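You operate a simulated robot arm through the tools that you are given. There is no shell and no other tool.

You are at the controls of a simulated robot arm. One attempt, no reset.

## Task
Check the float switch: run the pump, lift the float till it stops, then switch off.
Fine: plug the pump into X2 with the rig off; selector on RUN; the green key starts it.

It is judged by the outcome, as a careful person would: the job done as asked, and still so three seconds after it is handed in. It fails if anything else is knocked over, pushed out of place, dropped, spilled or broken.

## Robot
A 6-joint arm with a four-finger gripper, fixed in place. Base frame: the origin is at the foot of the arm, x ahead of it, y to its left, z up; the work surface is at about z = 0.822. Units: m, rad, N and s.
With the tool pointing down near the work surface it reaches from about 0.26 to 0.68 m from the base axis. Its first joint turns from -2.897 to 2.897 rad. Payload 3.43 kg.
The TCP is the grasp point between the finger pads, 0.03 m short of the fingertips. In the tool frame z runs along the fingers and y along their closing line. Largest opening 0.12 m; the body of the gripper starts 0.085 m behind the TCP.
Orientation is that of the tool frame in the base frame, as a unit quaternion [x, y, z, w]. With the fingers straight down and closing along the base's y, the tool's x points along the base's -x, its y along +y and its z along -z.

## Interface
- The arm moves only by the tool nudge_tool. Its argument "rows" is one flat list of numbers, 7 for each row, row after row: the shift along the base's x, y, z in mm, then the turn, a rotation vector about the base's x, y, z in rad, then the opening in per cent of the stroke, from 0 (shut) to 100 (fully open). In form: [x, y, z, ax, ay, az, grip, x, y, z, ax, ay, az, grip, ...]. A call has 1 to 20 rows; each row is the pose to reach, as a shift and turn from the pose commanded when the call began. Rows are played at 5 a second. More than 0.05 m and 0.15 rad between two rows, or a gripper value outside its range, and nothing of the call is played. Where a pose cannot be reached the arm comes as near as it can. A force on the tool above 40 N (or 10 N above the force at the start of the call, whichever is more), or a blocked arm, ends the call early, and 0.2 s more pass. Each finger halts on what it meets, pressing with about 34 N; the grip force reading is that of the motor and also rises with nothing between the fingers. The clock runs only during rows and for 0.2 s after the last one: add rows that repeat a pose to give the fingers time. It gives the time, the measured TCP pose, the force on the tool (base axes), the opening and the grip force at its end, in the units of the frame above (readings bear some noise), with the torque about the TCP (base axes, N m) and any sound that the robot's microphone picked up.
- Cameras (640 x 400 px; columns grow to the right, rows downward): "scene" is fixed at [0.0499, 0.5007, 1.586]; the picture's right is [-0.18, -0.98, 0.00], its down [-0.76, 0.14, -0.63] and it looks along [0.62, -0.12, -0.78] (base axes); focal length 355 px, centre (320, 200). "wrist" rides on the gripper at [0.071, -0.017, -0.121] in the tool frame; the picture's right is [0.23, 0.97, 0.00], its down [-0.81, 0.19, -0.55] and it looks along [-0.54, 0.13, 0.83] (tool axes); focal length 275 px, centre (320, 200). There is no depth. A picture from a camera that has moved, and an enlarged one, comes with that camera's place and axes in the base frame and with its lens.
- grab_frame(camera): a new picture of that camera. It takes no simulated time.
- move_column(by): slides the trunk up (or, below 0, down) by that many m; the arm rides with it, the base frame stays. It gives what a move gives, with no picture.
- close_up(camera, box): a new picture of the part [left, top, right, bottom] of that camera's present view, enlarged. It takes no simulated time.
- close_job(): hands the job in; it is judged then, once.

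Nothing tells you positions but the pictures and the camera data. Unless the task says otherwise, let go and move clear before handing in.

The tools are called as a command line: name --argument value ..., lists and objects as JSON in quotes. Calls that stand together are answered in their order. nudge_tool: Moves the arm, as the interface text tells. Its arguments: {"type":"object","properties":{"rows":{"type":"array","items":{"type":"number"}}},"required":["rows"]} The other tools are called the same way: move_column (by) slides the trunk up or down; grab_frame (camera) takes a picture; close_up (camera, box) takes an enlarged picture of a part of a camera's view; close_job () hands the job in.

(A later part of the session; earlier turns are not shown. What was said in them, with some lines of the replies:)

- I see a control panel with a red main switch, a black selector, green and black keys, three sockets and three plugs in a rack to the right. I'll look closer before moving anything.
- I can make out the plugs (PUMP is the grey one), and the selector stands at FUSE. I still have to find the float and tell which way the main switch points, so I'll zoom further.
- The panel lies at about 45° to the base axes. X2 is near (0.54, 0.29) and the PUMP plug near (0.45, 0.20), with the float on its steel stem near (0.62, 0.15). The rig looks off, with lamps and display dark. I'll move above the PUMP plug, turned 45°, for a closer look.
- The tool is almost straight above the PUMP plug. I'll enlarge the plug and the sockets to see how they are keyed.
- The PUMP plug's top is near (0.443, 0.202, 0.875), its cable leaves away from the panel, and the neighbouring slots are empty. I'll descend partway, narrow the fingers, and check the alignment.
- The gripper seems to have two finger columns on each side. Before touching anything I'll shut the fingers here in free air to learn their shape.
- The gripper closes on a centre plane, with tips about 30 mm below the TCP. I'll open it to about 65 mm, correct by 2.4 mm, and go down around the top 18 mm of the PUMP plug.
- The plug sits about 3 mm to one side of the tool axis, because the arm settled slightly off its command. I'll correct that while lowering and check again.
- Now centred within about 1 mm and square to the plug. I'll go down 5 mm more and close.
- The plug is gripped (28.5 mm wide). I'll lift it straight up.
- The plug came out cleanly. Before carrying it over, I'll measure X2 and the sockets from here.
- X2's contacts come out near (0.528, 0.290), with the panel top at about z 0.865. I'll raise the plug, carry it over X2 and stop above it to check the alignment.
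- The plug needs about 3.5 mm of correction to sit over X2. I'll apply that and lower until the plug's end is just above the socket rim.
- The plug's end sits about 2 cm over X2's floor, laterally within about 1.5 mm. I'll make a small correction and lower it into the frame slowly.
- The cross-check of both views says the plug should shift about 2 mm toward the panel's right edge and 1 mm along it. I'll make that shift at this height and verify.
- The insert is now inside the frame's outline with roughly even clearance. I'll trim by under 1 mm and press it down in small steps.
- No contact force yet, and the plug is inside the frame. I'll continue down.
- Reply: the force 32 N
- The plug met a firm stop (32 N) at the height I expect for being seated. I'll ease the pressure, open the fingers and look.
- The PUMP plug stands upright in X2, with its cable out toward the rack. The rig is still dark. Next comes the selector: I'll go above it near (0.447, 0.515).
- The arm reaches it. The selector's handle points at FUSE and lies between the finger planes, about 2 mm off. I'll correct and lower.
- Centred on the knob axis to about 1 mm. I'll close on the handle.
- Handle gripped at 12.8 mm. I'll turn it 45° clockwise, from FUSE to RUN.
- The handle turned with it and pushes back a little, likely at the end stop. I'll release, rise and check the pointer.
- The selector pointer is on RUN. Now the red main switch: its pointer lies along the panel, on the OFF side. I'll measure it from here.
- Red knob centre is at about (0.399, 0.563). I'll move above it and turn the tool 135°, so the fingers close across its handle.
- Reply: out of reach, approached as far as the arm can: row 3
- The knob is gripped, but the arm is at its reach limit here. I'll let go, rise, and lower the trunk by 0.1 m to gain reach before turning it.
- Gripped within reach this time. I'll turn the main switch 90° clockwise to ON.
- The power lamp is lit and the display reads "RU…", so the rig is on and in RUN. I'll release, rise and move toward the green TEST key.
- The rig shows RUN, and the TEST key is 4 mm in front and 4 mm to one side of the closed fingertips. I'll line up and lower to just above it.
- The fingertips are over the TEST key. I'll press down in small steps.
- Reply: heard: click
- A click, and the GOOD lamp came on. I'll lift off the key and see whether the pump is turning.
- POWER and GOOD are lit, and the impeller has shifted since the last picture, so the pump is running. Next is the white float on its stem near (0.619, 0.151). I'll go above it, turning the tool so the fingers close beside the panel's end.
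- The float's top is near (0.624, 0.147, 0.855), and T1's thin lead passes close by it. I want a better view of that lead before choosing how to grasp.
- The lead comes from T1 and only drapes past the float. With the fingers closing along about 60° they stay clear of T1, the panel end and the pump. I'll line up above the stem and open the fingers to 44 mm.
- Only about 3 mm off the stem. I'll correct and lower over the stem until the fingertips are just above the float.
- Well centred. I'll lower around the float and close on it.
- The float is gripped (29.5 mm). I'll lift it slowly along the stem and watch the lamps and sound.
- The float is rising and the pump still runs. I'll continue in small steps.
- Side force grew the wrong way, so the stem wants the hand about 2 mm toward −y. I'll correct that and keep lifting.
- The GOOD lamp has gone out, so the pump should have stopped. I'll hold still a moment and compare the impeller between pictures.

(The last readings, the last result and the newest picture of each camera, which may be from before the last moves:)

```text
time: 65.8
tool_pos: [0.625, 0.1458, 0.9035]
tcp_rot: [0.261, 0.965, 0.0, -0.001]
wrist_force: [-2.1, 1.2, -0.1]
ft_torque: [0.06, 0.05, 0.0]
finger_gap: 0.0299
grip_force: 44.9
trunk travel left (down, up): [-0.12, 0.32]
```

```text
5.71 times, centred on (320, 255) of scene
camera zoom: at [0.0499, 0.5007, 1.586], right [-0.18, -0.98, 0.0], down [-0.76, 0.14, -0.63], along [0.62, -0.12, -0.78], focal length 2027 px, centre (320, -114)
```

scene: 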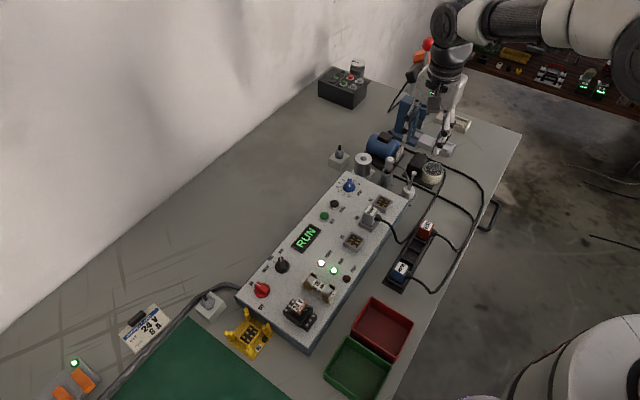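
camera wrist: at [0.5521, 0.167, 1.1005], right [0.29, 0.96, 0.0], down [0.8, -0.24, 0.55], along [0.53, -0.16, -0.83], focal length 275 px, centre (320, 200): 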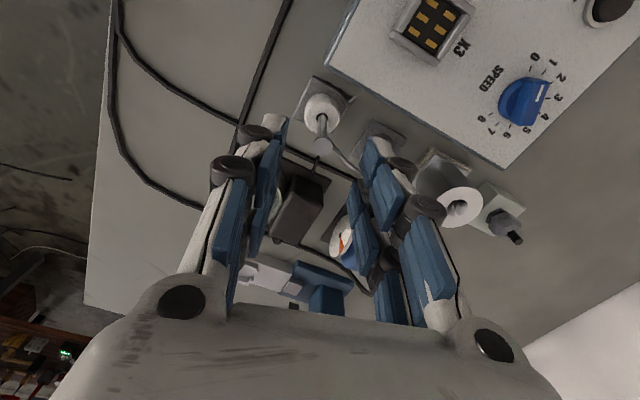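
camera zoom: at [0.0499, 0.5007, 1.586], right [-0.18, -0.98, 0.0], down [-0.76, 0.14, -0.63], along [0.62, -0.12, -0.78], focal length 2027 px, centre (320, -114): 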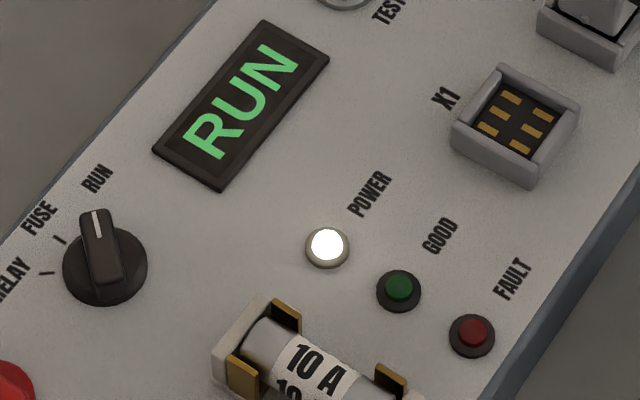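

nudge_tool --rows '[0, 0, 0, 0, 0, 0, 18, 0, 0, 0, 0, 0, 0, 18, 0, 0, 0, 0, 0, 0, 18, 0, 0, 0, 0, 0, 0, 18, 0, 0, 0, 0, 0, 0, 18, 0, 0, 0, 0, 0, 0, 18]'

close_up --camera "scene" --box '[425, 155, 450, 180]'

nudge_tool --rows '[0, 0, 0, 0, 0, 0, 18, 0, 0, 0, 0, 0, 0, 18]'

close_up --camera "scene" --box '[425, 155, 450, 180]'

```text
time: 67.2
tool_pos: [0.6248, 0.1467, 0.903]
tcp_rot: [0.261, 0.965, -0.001, 0.0]
wrist_force: [-0.6, 4.4, 0.6]
ft_torque: [0.12, 0.06, -0.03]
finger_gap: 0.0296
grip_force: 45.0
trunk travel left (down, up): [-0.12, 0.32]
```

```text
16.00 times, centred on (438, 168) of scene
camera zoom: at [0.0499, 0.5007, 1.586], right [-0.18, -0.98, 0.0], down [-0.76, 0.14, -0.63], along [0.62, -0.12, -0.78], focal length 5674 px, centre (-1560, 720)
```

zoom: 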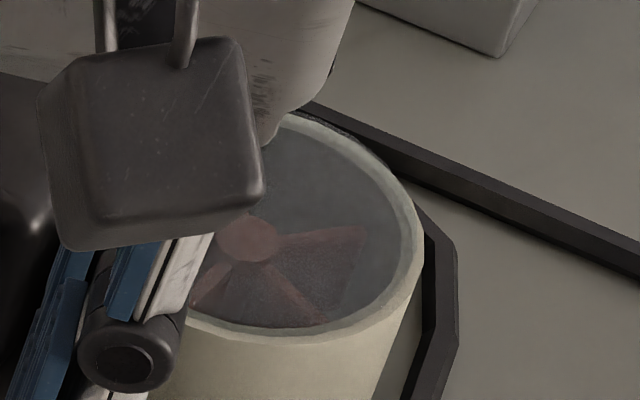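

```text
time: 67.8
tool_pos: [0.6253, 0.1458, 0.9023]
tcp_rot: [0.261, 0.965, 0.0, 0.0]
wrist_force: [-1.0, 4.9, -0.5]
ft_torque: [0.12, 0.02, -0.03]
finger_gap: 0.0296
grip_force: 45.1
trunk travel left (down, up): [-0.12, 0.32]
```

```text
16.00 times, centred on (438, 168) of scene
camera zoom: at [0.0499, 0.5007, 1.586], right [-0.18, -0.98, 0.0], down [-0.76, 0.14, -0.63], along [0.62, -0.12, -0.78], focal length 5674 px, centre (-1560, 720)
```

zoom: 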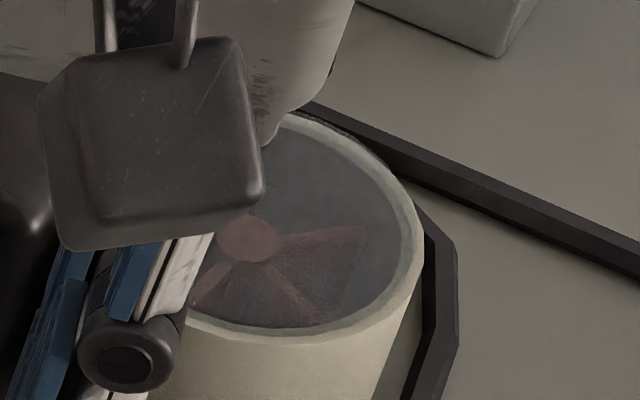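

The impeller is still: the float stopped the pump. I'll lower the float gently back to rest, release it, and then switch the rig off.

nudge_tool --rows '[0, 0, -5, 0, 0, 0, 18, 0, 0, -10, 0, 0, 0, 18, 0, 0, -15, 0, 0, 0, 18, 0, 0, -20, 0, 0, 0, 18, 0, 0, -25, 0, 0, 0, 18, 0, 0, -29, 0, 0, 0, 18, 0, 0, -31, 0, 0, 0, 18, 0, 0, -31, 0, 0, 0, 18]'

close_up --camera "scene" --box '[380, 150, 440, 210]'

close_up --camera "scene" --box '[280, 220, 360, 290]'

```text
time: 69.6
tool_pos: [0.6253, 0.1467, 0.8712]
tcp_rot: [0.261, 0.965, 0.0, -0.001]
wrist_force: [-5.5, 4.0, -0.2]
ft_torque: [0.22, 0.43, -0.03]
finger_gap: 0.0296
grip_force: 44.8
trunk travel left (down, up): [-0.12, 0.32]
```

```text
6.67 times, centred on (410, 180) of scene
camera zoom: at [0.0499, 0.5007, 1.586], right [-0.18, -0.98, 0.0], down [-0.76, 0.14, -0.63], along [0.62, -0.12, -0.78], focal length 2364 px, centre (-280, 333)
```

zoom: 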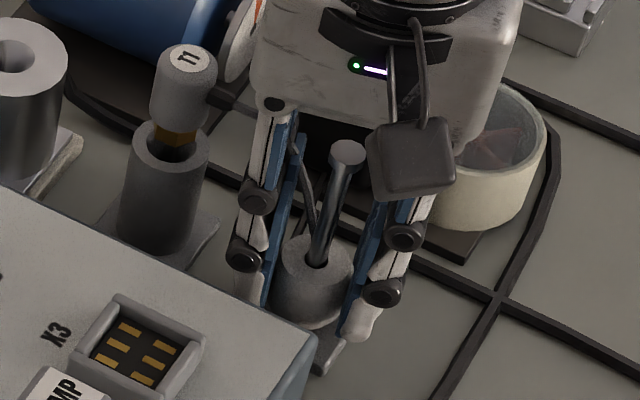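

```text
5.71 times, centred on (320, 255) of scene
camera zoom: at [0.0499, 0.5007, 1.586], right [-0.18, -0.98, 0.0], down [-0.76, 0.14, -0.63], along [0.62, -0.12, -0.78], focal length 2027 px, centre (320, -114)
```

zoom: 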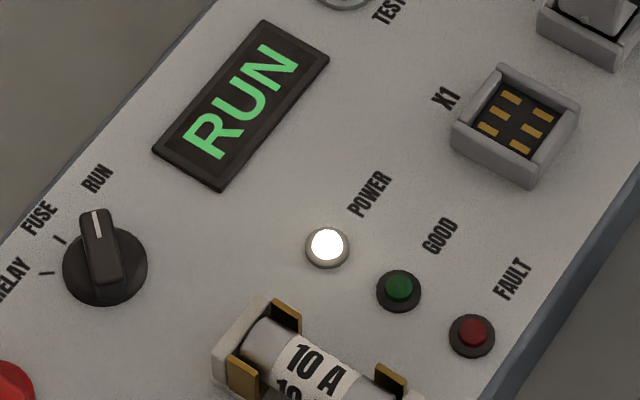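

The float is at rest and the pump stays off. I'll open the fingers and rise straight up off the stem.

nudge_tool --rows '[0, 0, 0, 0, 0, 0, 25, 0, 0, 0, 0, 0, 0, 33, 0, 0, 0, 0, 0, 0, 38, 0, 0, 5, 0, 0, 0, 38, 0, 0, 30, 0, 0, 0, 38, 0, 0, 65, 0, 0, 0, 38, 0, 0, 105, 0, 0, 0, 38, 0, 0, 145, 0, 0, 0, 38, 0, 0, 180, 0, 0, 0, 38, 0, 0, 180, 0, 0, 0, 38]'

grab_frame --camera "scene"

close_up --camera "scene" --box '[370, 130, 460, 210]'

```text
time: 71.8
tool_pos: [0.627, 0.1461, 1.0514]
tcp_rot: [0.261, 0.965, 0.0, 0.001]
wrist_force: [-0.3, -0.9, 0.5]
ft_torque: [-0.01, 0.02, -0.03]
finger_gap: 0.0459
grip_force: 0.1
trunk travel left (down, up): [-0.12, 0.32]
```

```text
taken
```

scene: 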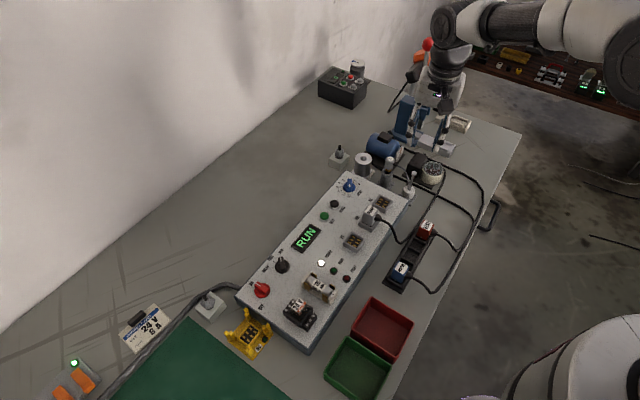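

```text
5.00 times, centred on (415, 170) of scene
camera zoom: at [0.0499, 0.5007, 1.586], right [-0.18, -0.98, 0.0], down [-0.76, 0.14, -0.63], along [0.62, -0.12, -0.78], focal length 1773 px, centre (-155, 350)
```

zoom: 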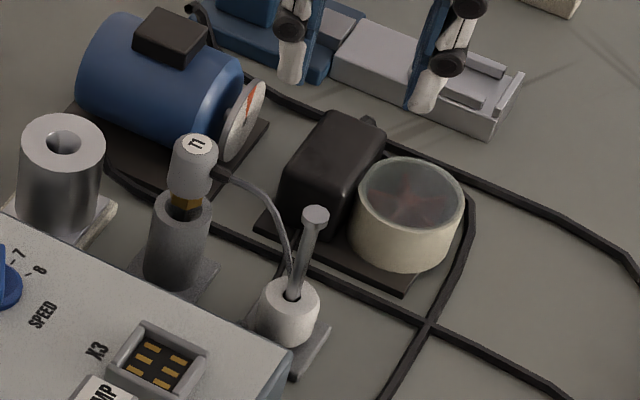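

All clear there. Now back to the red main switch to turn it off; I'll travel high with the fingers set for its handle.

nudge_tool --rows '[-8, 14, 5, 0, 0, 0.08, 36, -24, 44, 5, 0, 0, 0.18, 35, -42, 76, 5, 0, 0, 0.28, 35, -60, 108, 5, 0, 0, 0.38, 35, -78, 141, 5, 0, 0, 0.48, 35, -96, 174, 5, 0, 0, 0.58, 35, -114, 207, 5, 0, 0, 0.68, 35, -132, 240, 5, 0, 0, 0.78, 35, -150, 273, 0, 0, 0, 0.88, 35, -168, 306, -5, 0, 0, 0.98, 35, -186, 339, -15, 0, 0, 1.08, 35, -204, 372, -25, 0, 0, 1.18, 35, -218, 399, -35, 0, 0, 1.26, 35, -227, 416, -45, 0, 0, 1.314, 35, -227, 416, -45, 0, 0, 1.314, 35]'

grab_frame --camera "wrist"

close_up --camera "wrist" --box '[220, 60, 420, 185]'

grab_frame --camera "scene"

```text
time: 75.0
tool_pos: [0.3983, 0.5652, 1.0054]
tcp_rot: [-0.384, 0.923, 0.0, 0.0]
wrist_force: [0.4, -0.1, 0.4]
ft_torque: [-0.01, 0.02, 0.0]
finger_gap: 0.0422
grip_force: 0.1
trunk travel left (down, up): [-0.12, 0.32]
```

```text
taken
camera wrist: at [0.3591, 0.5018, 1.127], right [-0.85, 0.52, 0.0], down [0.44, 0.71, 0.55], along [0.29, 0.47, -0.83], focal length 275 px, centre (320, 200)
```

wrist: 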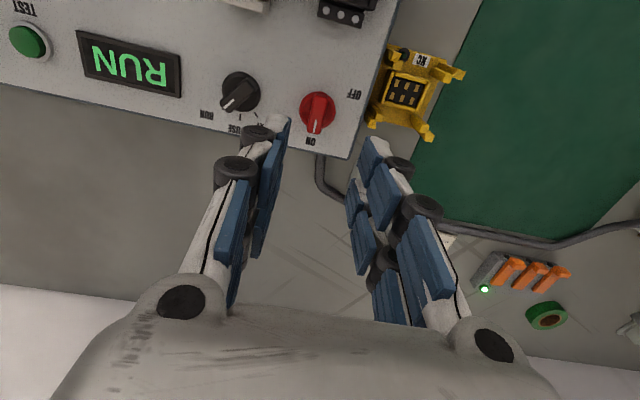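

```text
3.20 times, centred on (320, 122) of wrist
camera zoom: at [0.3591, 0.5018, 1.127], right [-0.85, 0.52, 0.0], down [0.44, 0.71, 0.55], along [0.29, 0.47, -0.83], focal length 881 px, centre (320, 448)
```

zoom: 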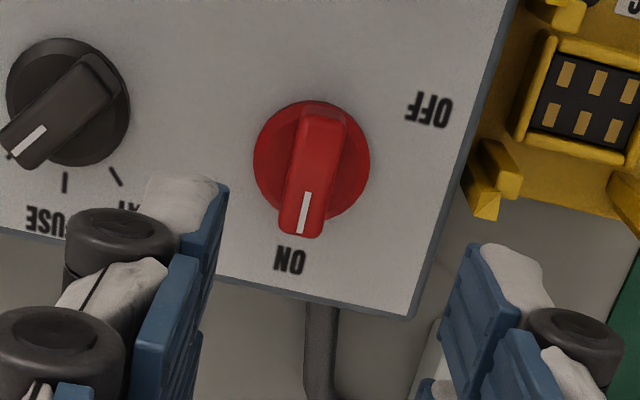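

```text
taken
```

scene: 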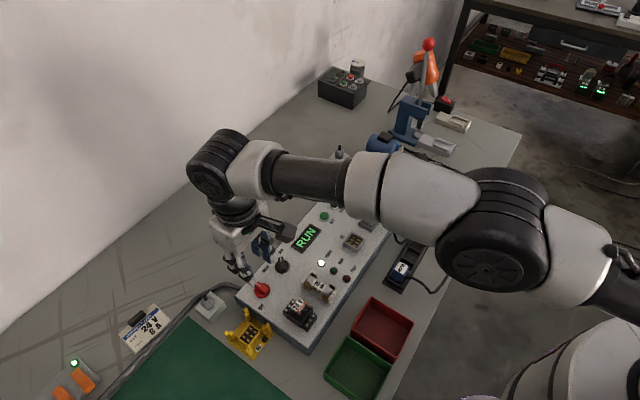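

The pointer is at ON. I'll correct 2.5 mm, lower over the handle and close.

nudge_tool --rows '[1.7, -1.7, -25, 0, 0, 0, 35, 1.7, -1.7, -50, 0, 0, 0, 35, 1.7, -1.7, -75, 0, 0, 0, 35, 1.7, -1.7, -88, 0, 0, 0, 35, 1.7, -1.7, -88, 0, 0, 0, 35]'

close_up --camera "wrist" --box '[220, 80, 420, 205]'

```text
time: 76.2
tool_pos: [0.4003, 0.5616, 0.9181]
tcp_rot: [-0.383, 0.924, 0.0, 0.001]
wrist_force: [0.5, 0.8, 0.2]
ft_torque: [-0.04, -0.05, -0.05]
finger_gap: 0.0422
grip_force: 0.0
trunk travel left (down, up): [-0.12, 0.32]
```

```text
3.20 times, centred on (320, 142) of wrist
camera zoom: at [0.3621, 0.4991, 1.0396], right [-0.85, 0.52, 0.0], down [0.44, 0.71, 0.55], along [0.29, 0.47, -0.83], focal length 881 px, centre (320, 384)
```

zoom: 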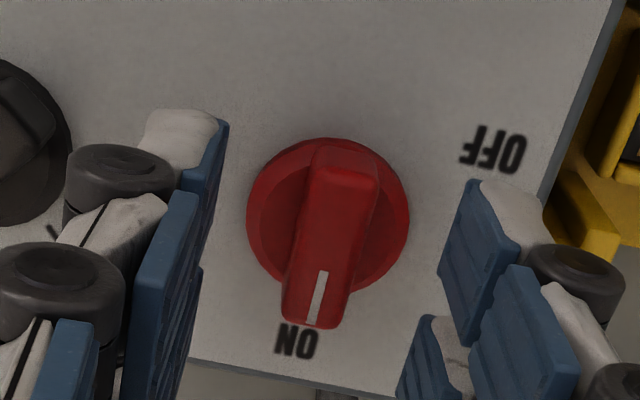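

nudge_tool --rows '[-0.7, 0.7, -7, 0, 0, 0, 35, -0.7, 0.7, -14, 0, 0, 0, 35, -0.7, 0.7, -14.5, 0, 0, 0, 25, -0.7, 0.7, -14.5, 0, 0, 0, 15, -0.7, 0.7, -14.5, 0, 0, 0, 5, -0.7, 0.7, -14.5, 0, 0, 0, 3, -0.7, 0.7, -14.5, 0, 0, 0, 3]'

close_up --camera "wrist" --box '[220, 80, 420, 205]'

```text
time: 77.8
tool_pos: [0.3993, 0.5625, 0.904]
tcp_rot: [-0.383, 0.924, 0.0, 0.0]
wrist_force: [-3.0, 2.5, -1.2]
ft_torque: [0.31, -0.13, 0.0]
finger_gap: 0.0129
grip_force: 45.2
trunk travel left (down, up): [-0.12, 0.32]
```

```text
3.20 times, centred on (320, 142) of wrist
camera zoom: at [0.3604, 0.4995, 1.0248], right [-0.85, 0.52, 0.0], down [0.44, 0.71, 0.55], along [0.29, 0.47, -0.83], focal length 881 px, centre (320, 384)
```

zoom: 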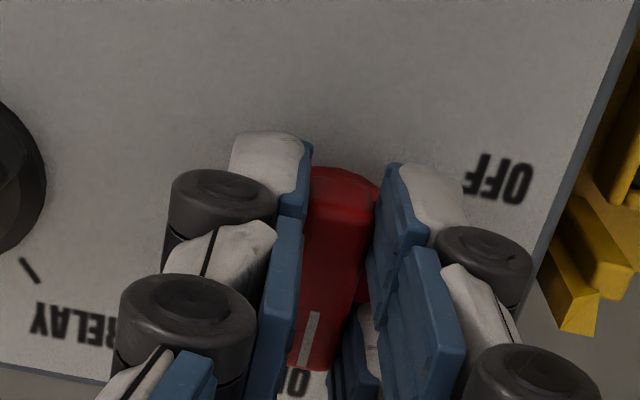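

The handle is gripped. I'll turn it 90° back, counter-clockwise, to OFF.

nudge_tool --rows '[0, 0, 0, 0, 0, 0.13, 3, 0, 0, 0, 0, 0, 0.26, 3, 0, 0, 0, 0, 0, 0.39, 3, 0, 0, 0, 0, 0, 0.52, 3, 0, 0, 0, 0, 0, 0.65, 3, 0, 0, 0, 0, 0, 0.78, 3, 0, 0, 0, 0, 0, 0.91, 3, 0, 0, 0, 0, 0, 1.04, 3, 0, 0, 0, 0, 0, 1.17, 3, 0, 0, 0, 0, 0, 1.3, 3, 0, 0, 0, 0, 0, 1.43, 3, 0, 0, 0, 0, 0, 1.56, 3, 0, 0, 0, 0, 0, 1.58, 3]'

close_up --camera "scene" --box '[220, 200, 380, 320]'

close_up --camera "wrist" --box '[220, 80, 420, 205]'

```text
time: 80.6
tool_pos: [0.3994, 0.5621, 0.9042]
tcp_rot: [0.926, -0.378, 0.001, 0.0]
wrist_force: [0.9, 7.6, -2.8]
ft_torque: [-0.07, -0.31, -0.47]
finger_gap: 0.0128
grip_force: 44.4
trunk travel left (down, up): [-0.12, 0.32]
```

```text
3.33 times, centred on (300, 260) of scene
camera zoom: at [0.0499, 0.5007, 1.586], right [-0.18, -0.98, 0.0], down [-0.76, 0.14, -0.63], along [0.62, -0.12, -0.78], focal length 1182 px, centre (387, 0)
```

zoom: 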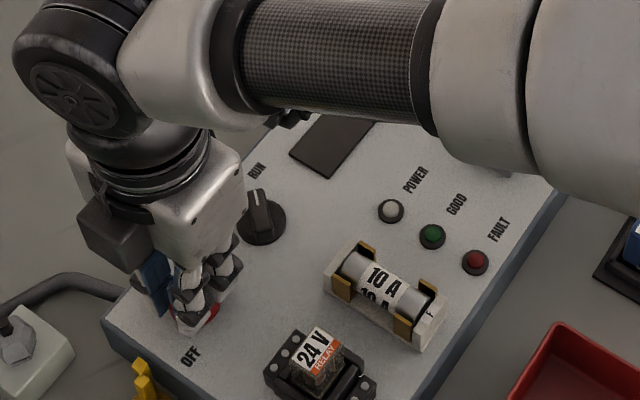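

```text
3.20 times, centred on (320, 142) of wrist
camera zoom: at [0.4623, 0.524, 1.0249], right [-0.52, -0.86, 0.0], down [-0.71, 0.43, 0.55], along [-0.47, 0.29, -0.83], focal length 881 px, centre (320, 384)
```

zoom: 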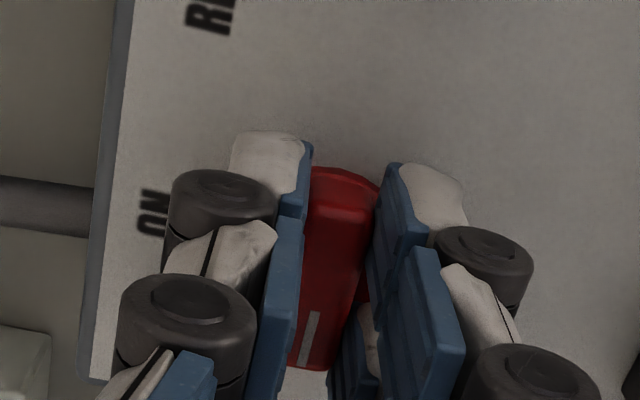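

The display and all lamps are dark, so the rig is off. I'll release, rise clear and check everything once more.

nudge_tool --rows '[0, 0, 0, 0, 0, 0, 15, 0, 0, 0, 0, 0, 0, 30, 0, 0, 0, 0, 0, 0, 36, 0, 0, 20, 0, 0, 0, 36, 0, 0, 50, 0, 0, 0, 36, 0, 0, 90, 0, 0, 0, 36, 0, 0, 130, 0, 0, 0, 36, 0, 0, 160, 0, 0, 0, 36, 0, 0, 160, 0, 0, 0, 36, 0, 0, 160, 0, 0, 0, 36]'

grab_frame --camera "scene"

close_up --camera "scene" --box '[220, 200, 380, 320]'

grab_frame --camera "wrist"

```text
time: 82.8
tool_pos: [0.3996, 0.5623, 1.0648]
tcp_rot: [0.926, -0.378, 0.0, 0.0]
wrist_force: [-0.8, 0.4, 0.0]
ft_torque: [0.02, -0.01, 0.03]
finger_gap: 0.0429
grip_force: 0.0
trunk travel left (down, up): [-0.12, 0.32]
```

```text
taken
```

scene: 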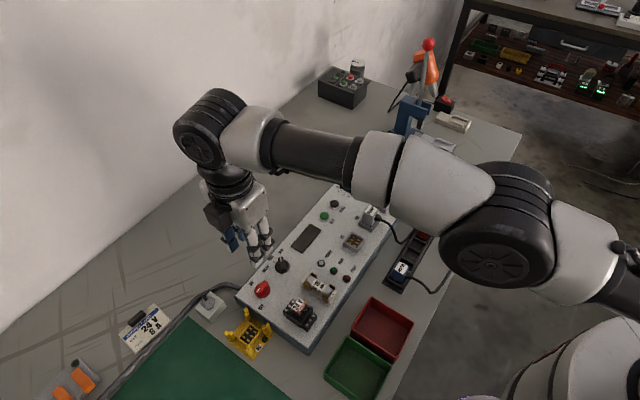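

```text
3.33 times, centred on (300, 260) of scene
camera zoom: at [0.0499, 0.5007, 1.586], right [-0.18, -0.98, 0.0], down [-0.76, 0.14, -0.63], along [0.62, -0.12, -0.78], focal length 1182 px, centre (387, 0)
```

zoom: 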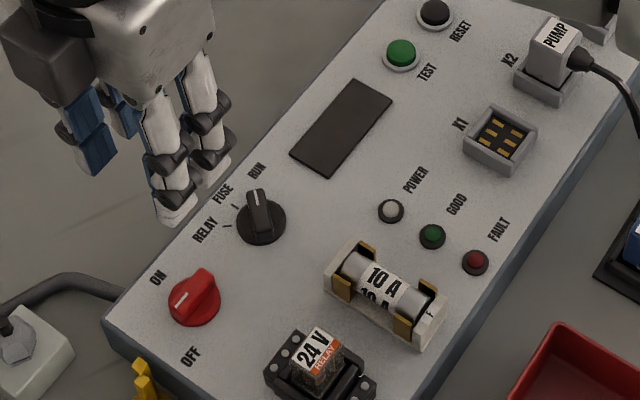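

```text
taken
camera wrist: at [0.4623, 0.5244, 1.1857], right [-0.52, -0.86, 0.0], down [-0.71, 0.43, 0.55], along [-0.47, 0.29, -0.83], focal length 275 px, centre (320, 200)
```

wrist: 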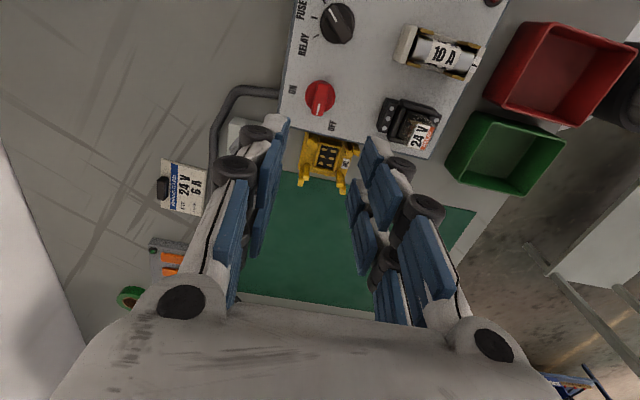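

The rig is dark with the main switch back at OFF and the selector on RUN. The pump plug sits in X2, the float is at rest, nothing is out of place, and the gripper is empty and clear. I'm handing the job in.

close_job

```text
The job is handed in.
```

The float switch works: with the pump running, lifting the float about 3 cm stopped it. The rig is now switched off.

- **Set-up:** With the rig off, I plugged the PUMP plug into X2 and turned the selector from FUSE to RUN. I then turned the red switch ON, and the green TEST key started the pump (GOOD lamp lit, impeller turning).
- **Float check:** As the float came up, the GOOD lamp went out and the impeller came to a standstill. I lowered the float gently back to rest, and the pump stayed off.
- **Switch-off:** The red switch is back at OFF, and the lamps and display are dark.

I left the pump plugged into X2 and the selector on RUN. I saw nothing knocked over or moved in the pictures, and the gripper is empty and clear of the panel. The trunk is 8 cm lower than at the start, because the arm could not reach the red switch otherwise.
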